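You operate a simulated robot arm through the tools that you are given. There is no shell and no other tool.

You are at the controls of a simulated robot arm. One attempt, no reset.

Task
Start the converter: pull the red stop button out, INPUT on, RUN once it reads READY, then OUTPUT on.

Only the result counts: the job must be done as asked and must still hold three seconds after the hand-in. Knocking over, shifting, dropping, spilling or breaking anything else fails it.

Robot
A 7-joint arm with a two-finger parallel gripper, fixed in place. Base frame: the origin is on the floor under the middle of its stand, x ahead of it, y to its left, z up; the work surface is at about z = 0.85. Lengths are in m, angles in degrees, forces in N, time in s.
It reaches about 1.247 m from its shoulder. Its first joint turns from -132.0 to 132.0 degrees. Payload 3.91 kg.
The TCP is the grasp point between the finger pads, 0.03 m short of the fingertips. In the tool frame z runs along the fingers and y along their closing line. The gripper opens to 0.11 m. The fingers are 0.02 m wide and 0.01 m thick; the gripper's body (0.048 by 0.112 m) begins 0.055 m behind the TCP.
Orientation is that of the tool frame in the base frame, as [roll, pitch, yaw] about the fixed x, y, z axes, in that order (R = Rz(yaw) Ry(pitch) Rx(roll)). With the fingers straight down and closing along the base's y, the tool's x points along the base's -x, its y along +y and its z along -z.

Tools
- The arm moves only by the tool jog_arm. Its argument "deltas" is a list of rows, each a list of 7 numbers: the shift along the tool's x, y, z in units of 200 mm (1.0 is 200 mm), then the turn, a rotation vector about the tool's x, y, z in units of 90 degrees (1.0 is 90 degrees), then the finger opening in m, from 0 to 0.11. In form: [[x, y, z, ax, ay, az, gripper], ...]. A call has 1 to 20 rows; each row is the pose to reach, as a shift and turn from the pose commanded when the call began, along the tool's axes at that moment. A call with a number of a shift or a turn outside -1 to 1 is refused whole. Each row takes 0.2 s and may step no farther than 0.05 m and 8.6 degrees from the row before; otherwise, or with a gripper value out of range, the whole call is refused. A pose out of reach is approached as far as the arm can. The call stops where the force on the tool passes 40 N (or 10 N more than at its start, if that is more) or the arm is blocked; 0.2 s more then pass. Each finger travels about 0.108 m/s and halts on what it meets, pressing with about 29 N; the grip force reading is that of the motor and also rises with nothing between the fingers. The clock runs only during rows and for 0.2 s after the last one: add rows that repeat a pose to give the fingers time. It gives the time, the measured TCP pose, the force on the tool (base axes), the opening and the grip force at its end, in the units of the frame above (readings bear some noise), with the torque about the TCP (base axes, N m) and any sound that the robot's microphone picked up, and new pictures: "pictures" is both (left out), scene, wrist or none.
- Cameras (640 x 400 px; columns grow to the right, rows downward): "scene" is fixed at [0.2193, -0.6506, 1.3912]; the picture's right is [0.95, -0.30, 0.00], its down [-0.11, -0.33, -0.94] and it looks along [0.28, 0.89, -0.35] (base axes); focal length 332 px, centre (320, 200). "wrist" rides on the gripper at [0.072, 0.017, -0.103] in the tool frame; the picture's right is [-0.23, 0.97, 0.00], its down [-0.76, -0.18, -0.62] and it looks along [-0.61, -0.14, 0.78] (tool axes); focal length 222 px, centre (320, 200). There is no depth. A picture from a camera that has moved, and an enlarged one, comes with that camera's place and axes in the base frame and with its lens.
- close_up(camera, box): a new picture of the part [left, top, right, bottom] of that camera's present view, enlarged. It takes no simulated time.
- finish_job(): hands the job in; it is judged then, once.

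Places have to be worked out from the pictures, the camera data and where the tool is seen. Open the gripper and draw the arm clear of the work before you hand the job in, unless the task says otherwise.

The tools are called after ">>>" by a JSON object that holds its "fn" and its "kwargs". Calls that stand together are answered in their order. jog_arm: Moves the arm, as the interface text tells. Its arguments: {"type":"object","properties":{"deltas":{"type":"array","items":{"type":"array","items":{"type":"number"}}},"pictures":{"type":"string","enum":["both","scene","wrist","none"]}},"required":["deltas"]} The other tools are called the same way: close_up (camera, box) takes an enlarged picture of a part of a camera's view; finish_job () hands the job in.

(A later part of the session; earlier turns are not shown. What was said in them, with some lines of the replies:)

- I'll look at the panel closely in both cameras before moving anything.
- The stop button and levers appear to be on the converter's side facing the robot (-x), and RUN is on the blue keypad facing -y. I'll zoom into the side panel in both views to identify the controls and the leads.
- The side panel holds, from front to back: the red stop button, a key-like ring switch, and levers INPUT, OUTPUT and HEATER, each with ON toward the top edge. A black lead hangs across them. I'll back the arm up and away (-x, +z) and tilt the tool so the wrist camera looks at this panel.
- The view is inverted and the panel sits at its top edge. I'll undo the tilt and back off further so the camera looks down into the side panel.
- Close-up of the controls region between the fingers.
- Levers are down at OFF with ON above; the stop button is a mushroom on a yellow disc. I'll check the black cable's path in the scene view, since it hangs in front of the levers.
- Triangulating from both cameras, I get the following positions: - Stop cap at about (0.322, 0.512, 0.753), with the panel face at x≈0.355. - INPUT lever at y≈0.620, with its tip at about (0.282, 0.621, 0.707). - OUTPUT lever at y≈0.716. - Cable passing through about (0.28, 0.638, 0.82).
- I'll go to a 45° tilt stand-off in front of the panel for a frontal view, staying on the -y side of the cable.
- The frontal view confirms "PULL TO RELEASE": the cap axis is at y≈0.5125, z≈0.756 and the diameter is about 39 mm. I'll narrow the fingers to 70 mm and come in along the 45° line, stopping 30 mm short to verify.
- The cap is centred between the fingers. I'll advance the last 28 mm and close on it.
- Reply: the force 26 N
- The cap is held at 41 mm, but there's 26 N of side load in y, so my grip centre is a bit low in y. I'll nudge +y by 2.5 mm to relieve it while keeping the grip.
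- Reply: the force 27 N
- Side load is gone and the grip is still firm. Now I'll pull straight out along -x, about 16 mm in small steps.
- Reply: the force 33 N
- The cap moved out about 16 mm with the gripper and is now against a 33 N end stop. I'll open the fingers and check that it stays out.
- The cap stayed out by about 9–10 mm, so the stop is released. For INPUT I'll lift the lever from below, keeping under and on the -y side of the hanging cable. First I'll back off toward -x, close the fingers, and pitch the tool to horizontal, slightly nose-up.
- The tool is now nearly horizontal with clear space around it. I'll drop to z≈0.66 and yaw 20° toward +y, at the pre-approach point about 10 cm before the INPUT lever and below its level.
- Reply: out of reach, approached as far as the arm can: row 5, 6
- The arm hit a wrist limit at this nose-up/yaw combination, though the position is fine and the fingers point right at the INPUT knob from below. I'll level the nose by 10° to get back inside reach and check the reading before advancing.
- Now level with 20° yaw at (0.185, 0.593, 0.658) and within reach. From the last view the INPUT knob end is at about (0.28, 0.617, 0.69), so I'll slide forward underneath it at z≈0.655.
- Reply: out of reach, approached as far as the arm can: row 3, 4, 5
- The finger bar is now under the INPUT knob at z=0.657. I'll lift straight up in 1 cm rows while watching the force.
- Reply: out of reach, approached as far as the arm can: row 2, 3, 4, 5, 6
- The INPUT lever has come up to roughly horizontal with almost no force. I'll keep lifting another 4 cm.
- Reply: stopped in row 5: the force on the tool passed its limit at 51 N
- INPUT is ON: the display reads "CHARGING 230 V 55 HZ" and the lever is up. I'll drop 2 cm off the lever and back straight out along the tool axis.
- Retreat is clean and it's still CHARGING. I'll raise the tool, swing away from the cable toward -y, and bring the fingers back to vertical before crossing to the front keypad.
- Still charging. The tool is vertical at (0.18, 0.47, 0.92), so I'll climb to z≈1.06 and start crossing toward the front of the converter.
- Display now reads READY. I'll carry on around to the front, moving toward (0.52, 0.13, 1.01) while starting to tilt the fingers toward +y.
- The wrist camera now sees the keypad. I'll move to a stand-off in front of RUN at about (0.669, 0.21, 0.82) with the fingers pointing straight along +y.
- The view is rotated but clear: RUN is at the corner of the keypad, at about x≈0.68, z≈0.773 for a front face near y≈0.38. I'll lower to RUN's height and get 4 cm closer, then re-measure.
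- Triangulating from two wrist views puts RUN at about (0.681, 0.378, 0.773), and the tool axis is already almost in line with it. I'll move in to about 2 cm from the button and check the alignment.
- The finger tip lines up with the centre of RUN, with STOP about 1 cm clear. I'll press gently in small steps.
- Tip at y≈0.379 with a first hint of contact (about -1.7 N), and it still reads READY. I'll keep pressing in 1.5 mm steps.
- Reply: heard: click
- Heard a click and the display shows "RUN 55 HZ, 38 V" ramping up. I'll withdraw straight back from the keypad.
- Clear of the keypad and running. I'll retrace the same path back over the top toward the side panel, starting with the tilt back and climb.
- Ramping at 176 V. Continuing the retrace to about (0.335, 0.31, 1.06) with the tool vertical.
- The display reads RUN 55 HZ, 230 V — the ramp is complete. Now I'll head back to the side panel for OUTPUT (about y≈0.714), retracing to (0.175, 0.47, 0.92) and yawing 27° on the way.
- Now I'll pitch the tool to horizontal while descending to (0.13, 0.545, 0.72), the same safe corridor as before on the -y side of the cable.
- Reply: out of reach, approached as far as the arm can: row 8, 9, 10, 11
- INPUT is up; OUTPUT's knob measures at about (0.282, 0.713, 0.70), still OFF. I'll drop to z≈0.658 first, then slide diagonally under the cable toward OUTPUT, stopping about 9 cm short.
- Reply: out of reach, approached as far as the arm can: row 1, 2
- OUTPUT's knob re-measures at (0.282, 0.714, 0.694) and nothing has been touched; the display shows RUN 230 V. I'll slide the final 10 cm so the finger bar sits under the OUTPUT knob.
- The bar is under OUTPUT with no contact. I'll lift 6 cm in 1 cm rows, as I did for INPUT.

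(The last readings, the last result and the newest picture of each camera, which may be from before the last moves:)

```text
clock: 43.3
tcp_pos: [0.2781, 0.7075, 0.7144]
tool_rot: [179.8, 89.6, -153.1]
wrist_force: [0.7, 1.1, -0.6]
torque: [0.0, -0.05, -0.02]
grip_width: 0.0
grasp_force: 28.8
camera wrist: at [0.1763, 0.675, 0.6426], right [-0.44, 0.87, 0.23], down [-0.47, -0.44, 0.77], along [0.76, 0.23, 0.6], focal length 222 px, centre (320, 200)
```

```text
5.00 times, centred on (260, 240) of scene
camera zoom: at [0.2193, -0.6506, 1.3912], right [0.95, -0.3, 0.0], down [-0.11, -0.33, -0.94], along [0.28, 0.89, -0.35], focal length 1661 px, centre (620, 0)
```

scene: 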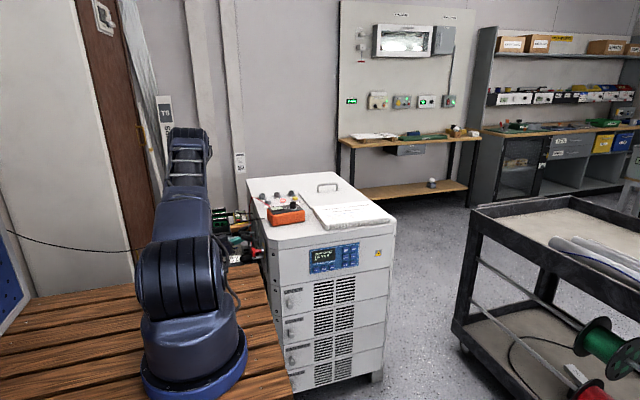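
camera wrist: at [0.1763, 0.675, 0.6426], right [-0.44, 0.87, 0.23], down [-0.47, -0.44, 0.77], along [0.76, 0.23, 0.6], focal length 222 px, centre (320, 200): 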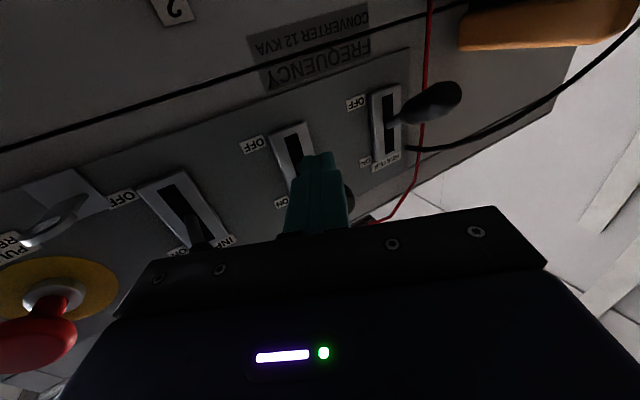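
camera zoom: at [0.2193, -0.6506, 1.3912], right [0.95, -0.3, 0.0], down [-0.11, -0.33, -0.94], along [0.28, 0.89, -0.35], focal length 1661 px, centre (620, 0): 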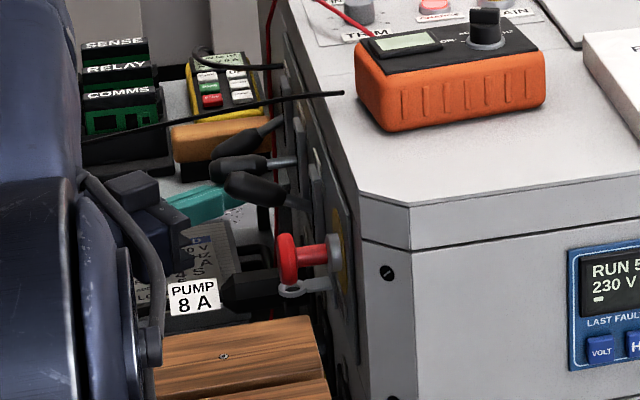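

OUTPUT is up to about horizontal, and the body top is still about 5 cm below the cable. I'll continue lifting with finer 7 mm steps.

>>> {"fn": "jog_arm", "kwargs": {"deltas": [[-0.035, 0, 0, 0, 0, 0, 0.0], [-0.07, 0, 0, 0, 0, 0, 0.0], [-0.105, 0, 0, 0, 0, 0, 0.0], [-0.14, 0, 0, 0, 0, 0, 0.0], [-0.17, 0, 0, 0, 0, 0, 0.0]]}}

>>> {"fn": "close_up", "kwargs": {"camera": "scene", "box": [200, 200, 320, 280]}}

>>> {"fn": "close_up", "kwargs": {"camera": "scene", "box": [300, 235, 400, 285]}}

>>> {"fn": "close_up", "kwargs": {"camera": "wrist", "box": [200, 0, 520, 200]}}

```text
clock: 44.5
tcp_pos: [0.2768, 0.705, 0.742]
tool_rot: [-162.6, 88.9, -135.4]
wrist_force: [-3.4, -2.1, -6.1]
torque: [-0.06, 0.12, -0.08]
grip_width: 0.0
grasp_force: 28.8
stopped in row 5: the force on the tool passed its limit at 43 N (the readings are from after the stop); the commanded pose is now the measured one
camera wrist: at [0.1746, 0.672, 0.6717], right [-0.44, 0.87, 0.22], down [-0.46, -0.43, 0.77], along [0.77, 0.24, 0.59], focal length 222 px, centre (320, 200)
```

scene: 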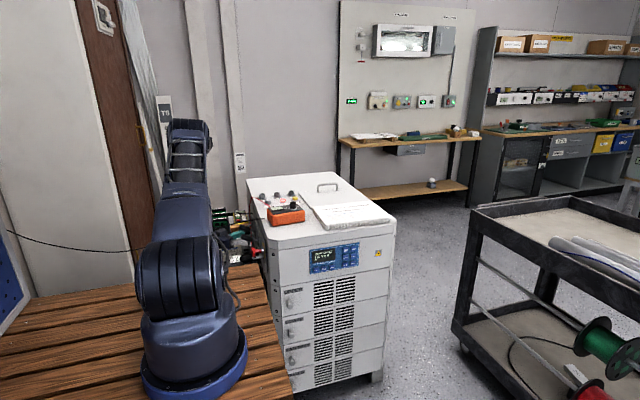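
wrist: 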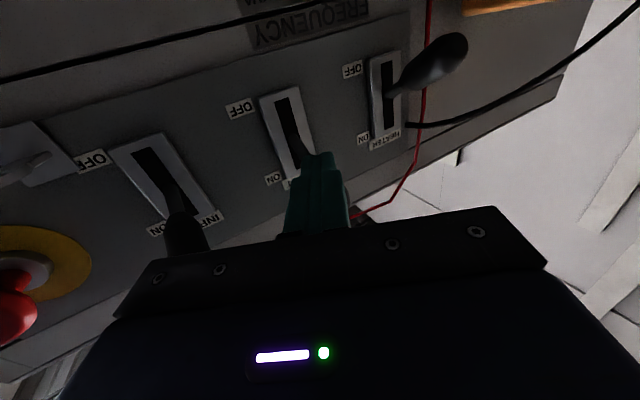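

```text
5.00 times, centred on (260, 240) of scene
camera zoom: at [0.2193, -0.6506, 1.3912], right [0.95, -0.3, 0.0], down [-0.11, -0.33, -0.94], along [0.28, 0.89, -0.35], focal length 1661 px, centre (620, 0)
```

zoom: 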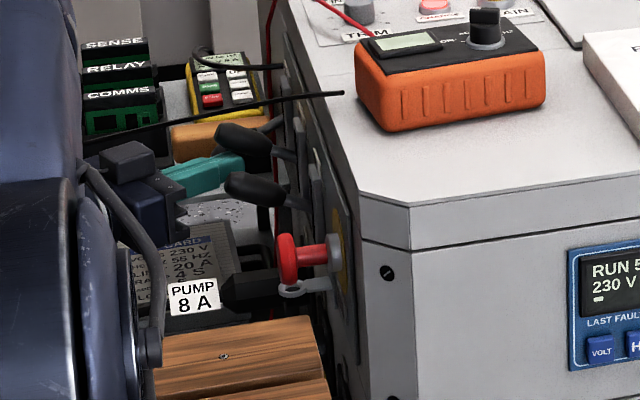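

```text
6.40 times, centred on (350, 260) of scene
camera zoom: at [0.2193, -0.6506, 1.3912], right [0.95, -0.3, 0.0], down [-0.11, -0.33, -0.94], along [0.28, 0.89, -0.35], focal length 2126 px, centre (128, -184)
```

zoom: 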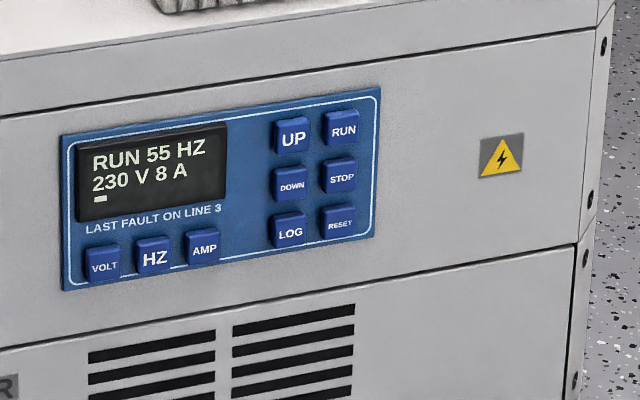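

```text
2.00 times, centred on (360, 100) of wrist
camera zoom: at [0.1746, 0.672, 0.6717], right [-0.44, 0.87, 0.22], down [-0.46, -0.43, 0.77], along [0.77, 0.24, 0.59], focal length 444 px, centre (240, 400)
```

zoom: 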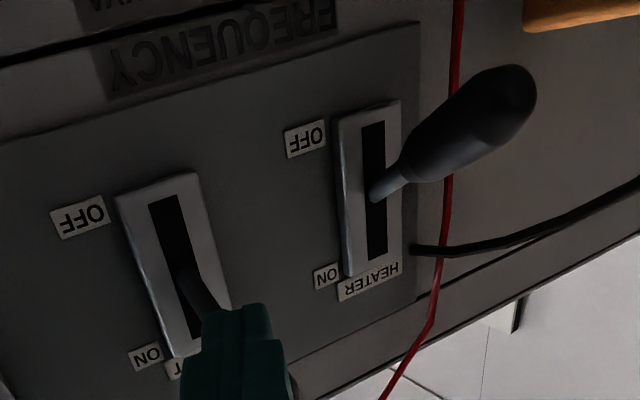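

OUTPUT is ON: the display shows "RUN 55 HZ, 230 V 8 A". I'll drop off the lever and retrace the path out under the cable, staying low.

>>> {"fn": "jog_arm", "kwargs": {"deltas": [[0.06, 0, 0, 0, 0, 0, 0.0], [0.14, 0, 0, 0, 0, 0, 0.0], [0.24, 0, 0, 0, 0, 0, 0.0], [0.34, 0, 0, 0, 0, 0, 0.0], [0.41, 0, 0, 0, 0, 0, 0.0], [0.41, -0.006, -0.13, 0, 0, 0, 0.0], [0.41, -0.012, -0.26, 0, 0, 0, 0.0], [0.41, -0.018, -0.39, 0, 0, 0, 0.0], [0.41, -0.024, -0.5, 0, 0, 0, 0.0]]}}

>>> {"fn": "close_up", "kwargs": {"camera": "scene", "box": [180, 190, 400, 290]}}

```text
clock: 46.5
tcp_pos: [0.1886, 0.6542, 0.6643]
tool_rot: [-163.7, 89.0, -136.5]
wrist_force: [0.4, -0.2, -0.5]
torque: [-0.01, -0.01, 0.0]
grip_width: 0.0
grasp_force: 28.7
camera wrist: at [0.087, 0.6208, 0.5924], right [-0.44, 0.87, 0.22], down [-0.46, -0.43, 0.77], along [0.77, 0.24, 0.59], focal length 222 px, centre (320, 200)
```

scene: 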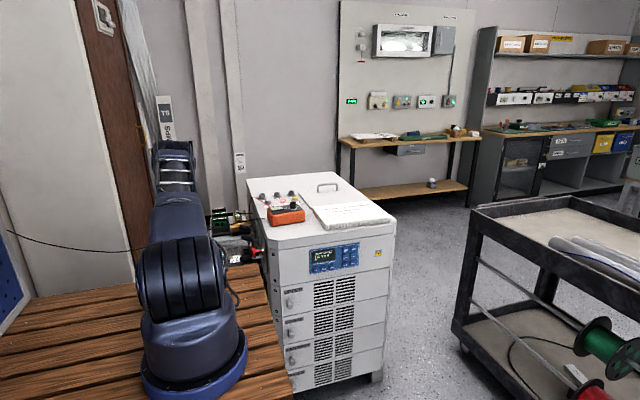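
wrist: 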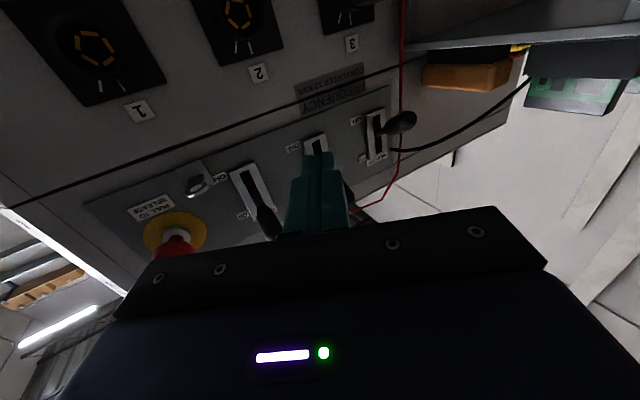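

```text
2.91 times, centred on (290, 240) of scene
camera zoom: at [0.2193, -0.6506, 1.3912], right [0.95, -0.3, 0.0], down [-0.11, -0.33, -0.94], along [0.28, 0.89, -0.35], focal length 966 px, centre (407, 84)
```

zoom: 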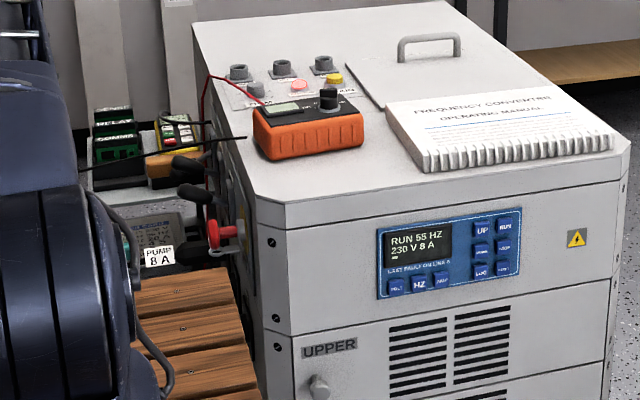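

Still RUN 230 V 8 A with both levers up. Next I'll back out to about (0.113, 0.58) at low height and then rise to z≈0.73.

>>> {"fn": "jog_arm", "kwargs": {"deltas": [[0, -0.04, -0.13, 0, 0, 0, 0.0], [0, -0.08, -0.26, 0, 0, 0, 0.0], [0, -0.12, -0.39, 0, 0, 0, 0.0], [0, -0.157, -0.505, 0, 0, 0, 0.0], [-0.11, -0.157, -0.505, 0, 0, 0, 0.0], [-0.22, -0.157, -0.505, 0, 0, 0, 0.0], [-0.33, -0.157, -0.505, 0, 0, 0, 0.0]]}}

>>> {"fn": "close_up", "kwargs": {"camera": "scene", "box": [180, 190, 400, 290]}}

```text
clock: 48.1
tcp_pos: [0.1135, 0.5808, 0.7323]
tool_rot: [-163.6, 89.0, -136.5]
wrist_force: [-0.1, -0.1, -0.6]
torque: [0.0, -0.02, -0.04]
grip_width: 0.0
grasp_force: 29.1
camera wrist: at [0.0129, 0.5475, 0.6608], right [-0.44, 0.87, 0.22], down [-0.46, -0.43, 0.77], along [0.77, 0.24, 0.59], focal length 222 px, centre (320, 200)
```

scene: 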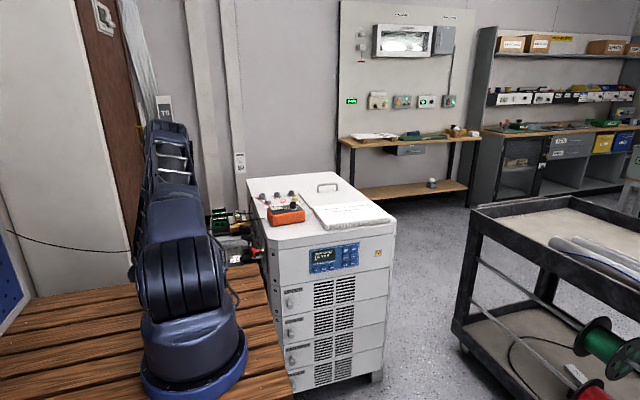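
wrist: 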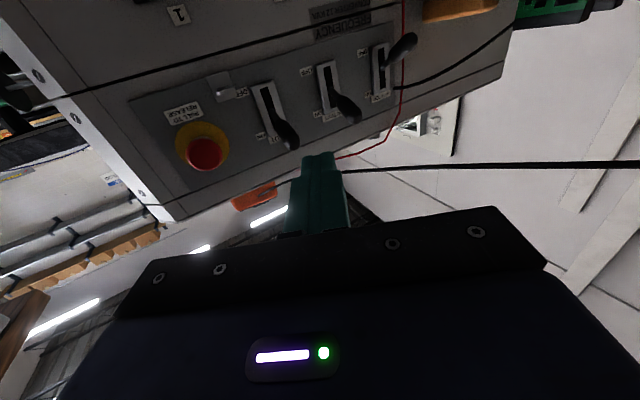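

```text
2.91 times, centred on (290, 240) of scene
camera zoom: at [0.2193, -0.6506, 1.3912], right [0.95, -0.3, 0.0], down [-0.11, -0.33, -0.94], along [0.28, 0.89, -0.35], focal length 966 px, centre (407, 84)
```

zoom: 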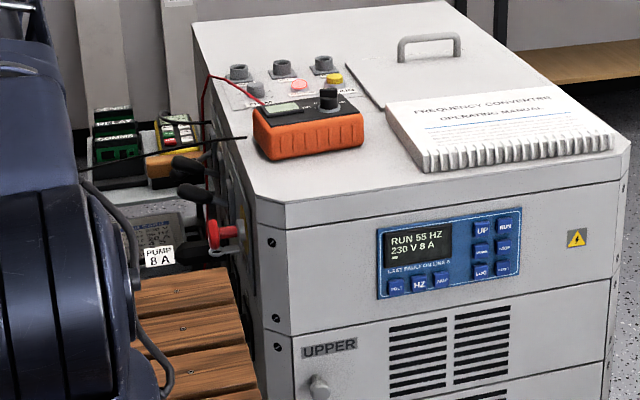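

Everything is in the right state (stop out, INPUT and OUTPUT up, HEATER untouched). I'll raise the arm, swing it away toward -y, and bring the tool vertical.

>>> {"fn": "jog_arm", "kwargs": {"deltas": [[-0.09, -0.06, 0, 0, 0.09, 0, 0.0], [-0.18, -0.12, 0, 0, 0.18, 0, 0.0], [-0.27, -0.18, 0, 0, 0.27, 0, 0.0], [-0.36, -0.24, 0, 0, 0.36, 0, 0.0], [-0.45, -0.3, 0, 0, 0.45, 0, 0.0], [-0.54, -0.36, 0, 0, 0.54, 0, 0.0], [-0.63, -0.42, 0, 0, 0.63, 0, 0.0], [-0.72, -0.48, 0, 0, 0.72, 0, 0.0], [-0.81, -0.54, 0, 0, 0.81, 0, 0.0], [-0.9, -0.59, 0.01, 0, 0.9, 0, 0.0], [-0.97, -0.627, 0.015, 0, 0.98, 0, 0.0]]}}

```text
clock: 50.5
tcp_pos: [0.176, 0.4745, 0.9272]
tool_rot: [-179.7, 0.8, -152.7]
wrist_force: [-0.7, 0.3, 0.5]
torque: [0.02, -0.05, 0.03]
grip_width: 0.0003
grasp_force: 29.2
camera wrist: at [0.1016, 0.4551, 1.0285], right [-0.25, 0.97, 0.0], down [0.75, 0.19, 0.63], along [0.61, 0.16, -0.77], focal length 222 px, centre (320, 200)
```

scene: 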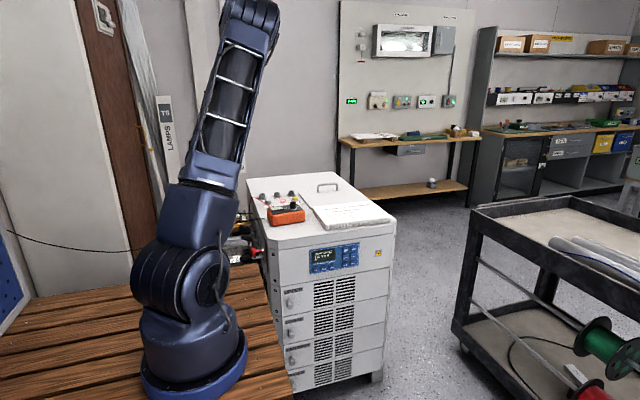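
wrist: 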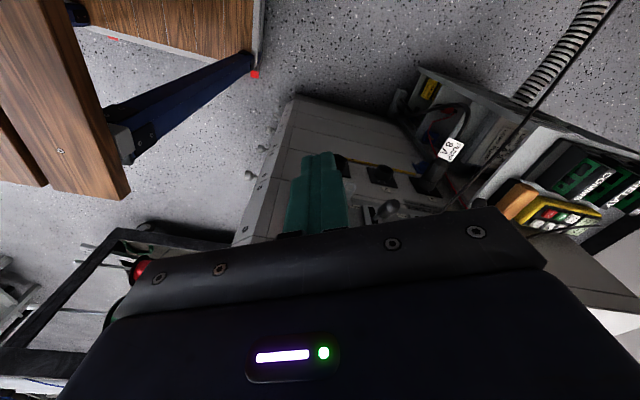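

The arm is clear of the panel. I'll go up to about z=1.07, open the gripper, and do a final check of the panel and display.

>>> {"fn": "jog_arm", "kwargs": {"deltas": [[0, 0, -0.23, 0, 0, 0, 0.02], [0, 0, -0.46, 0, 0, 0, 0.04], [0, 0, -0.7, 0, 0, 0, 0.06], [0, 0, -0.7, 0, 0, 0, 0.08], [0, 0, -0.7, 0, 0, 0, 0.1], [0, 0, -0.7, 0, 0, 0, 0.11], [0, 0, -0.7, 0, 0, 0, 0.11]]}}

>>> {"fn": "close_up", "kwargs": {"camera": "scene", "box": [200, 180, 400, 290]}}

>>> {"fn": "close_up", "kwargs": {"camera": "wrist", "box": [220, 80, 480, 240]}}

```text
clock: 52.1
tcp_pos: [0.1743, 0.4756, 1.0641]
tool_rot: [-179.7, 0.9, -152.8]
wrist_force: [0.3, -0.2, -0.3]
torque: [-0.01, 0.01, 0.03]
grip_width: 0.1099
grasp_force: 0.1
camera wrist: at [0.0998, 0.4557, 1.1663], right [-0.24, 0.97, 0.0], down [0.75, 0.19, 0.64], along [0.62, 0.15, -0.77], focal length 222 px, centre (320, 200)
```

scene: 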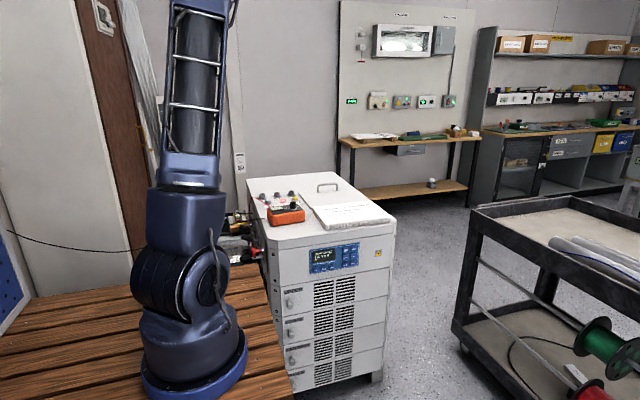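
wrist: 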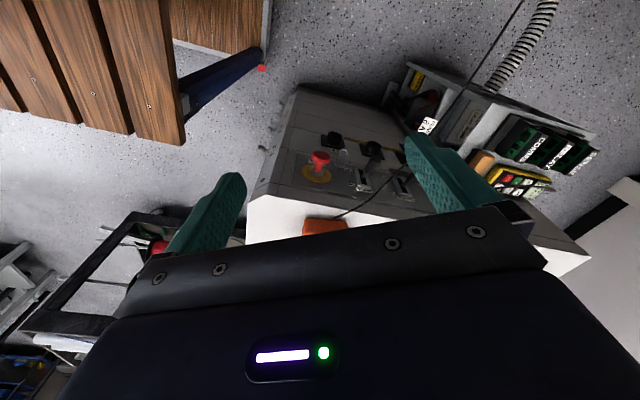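

```text
3.20 times, centred on (300, 235) of scene
camera zoom: at [0.2193, -0.6506, 1.3912], right [0.95, -0.3, 0.0], down [-0.11, -0.33, -0.94], along [0.28, 0.89, -0.35], focal length 1063 px, centre (384, 88)
```

zoom: 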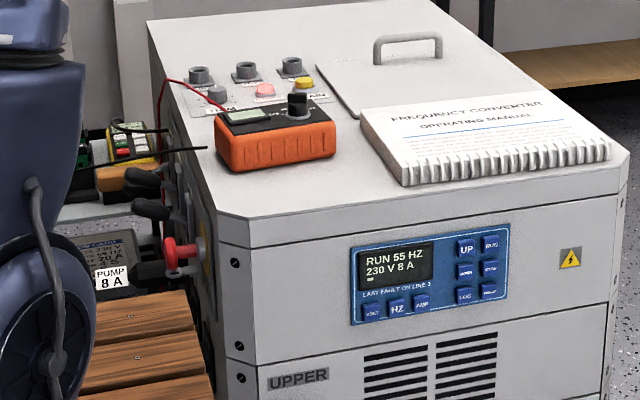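

```text
2.46 times, centred on (350, 160) of wrist
camera zoom: at [0.0998, 0.4557, 1.1663], right [-0.24, 0.97, 0.0], down [0.75, 0.19, 0.64], along [0.62, 0.15, -0.77], focal length 547 px, centre (246, 298)
```

zoom: 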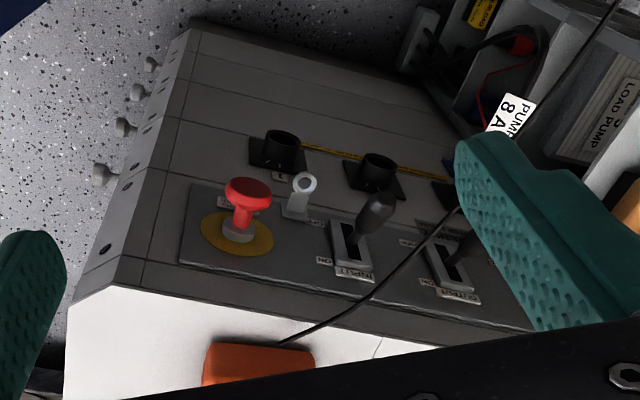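

The converter holds at RUN 55 HZ, 230 V, 8 A. The stop button is out, INPUT and OUTPUT are up at ON, and HEATER, the cable and the meter are undisturbed. The gripper is open and the arm is clear, so I'm handing in the job.

>>> {"fn": "finish_job", "kwargs": {}}

```text
The job is handed in.
```

The converter is running. At my last check before hand-in the display read RUN 55 HZ, 230 V, 8 A. I haven't seen a verdict on the hand-in.

- **Stop button:** pulled out, and it stayed out after I released it.
- **INPUT:** switched on. The display went from CHARGING to READY.
- **RUN:** pressed once after READY showed. The voltage ramped up to 230 V.
- **OUTPUT:** switched on at 230 V. The display then showed 8 A, matching the pump's 8 A tag.

In the last pictures the hanging cable and the meter on top looked undisturbed, and I never touched the HEATER lever. The arm is raised clear of the converter with the gripper open.
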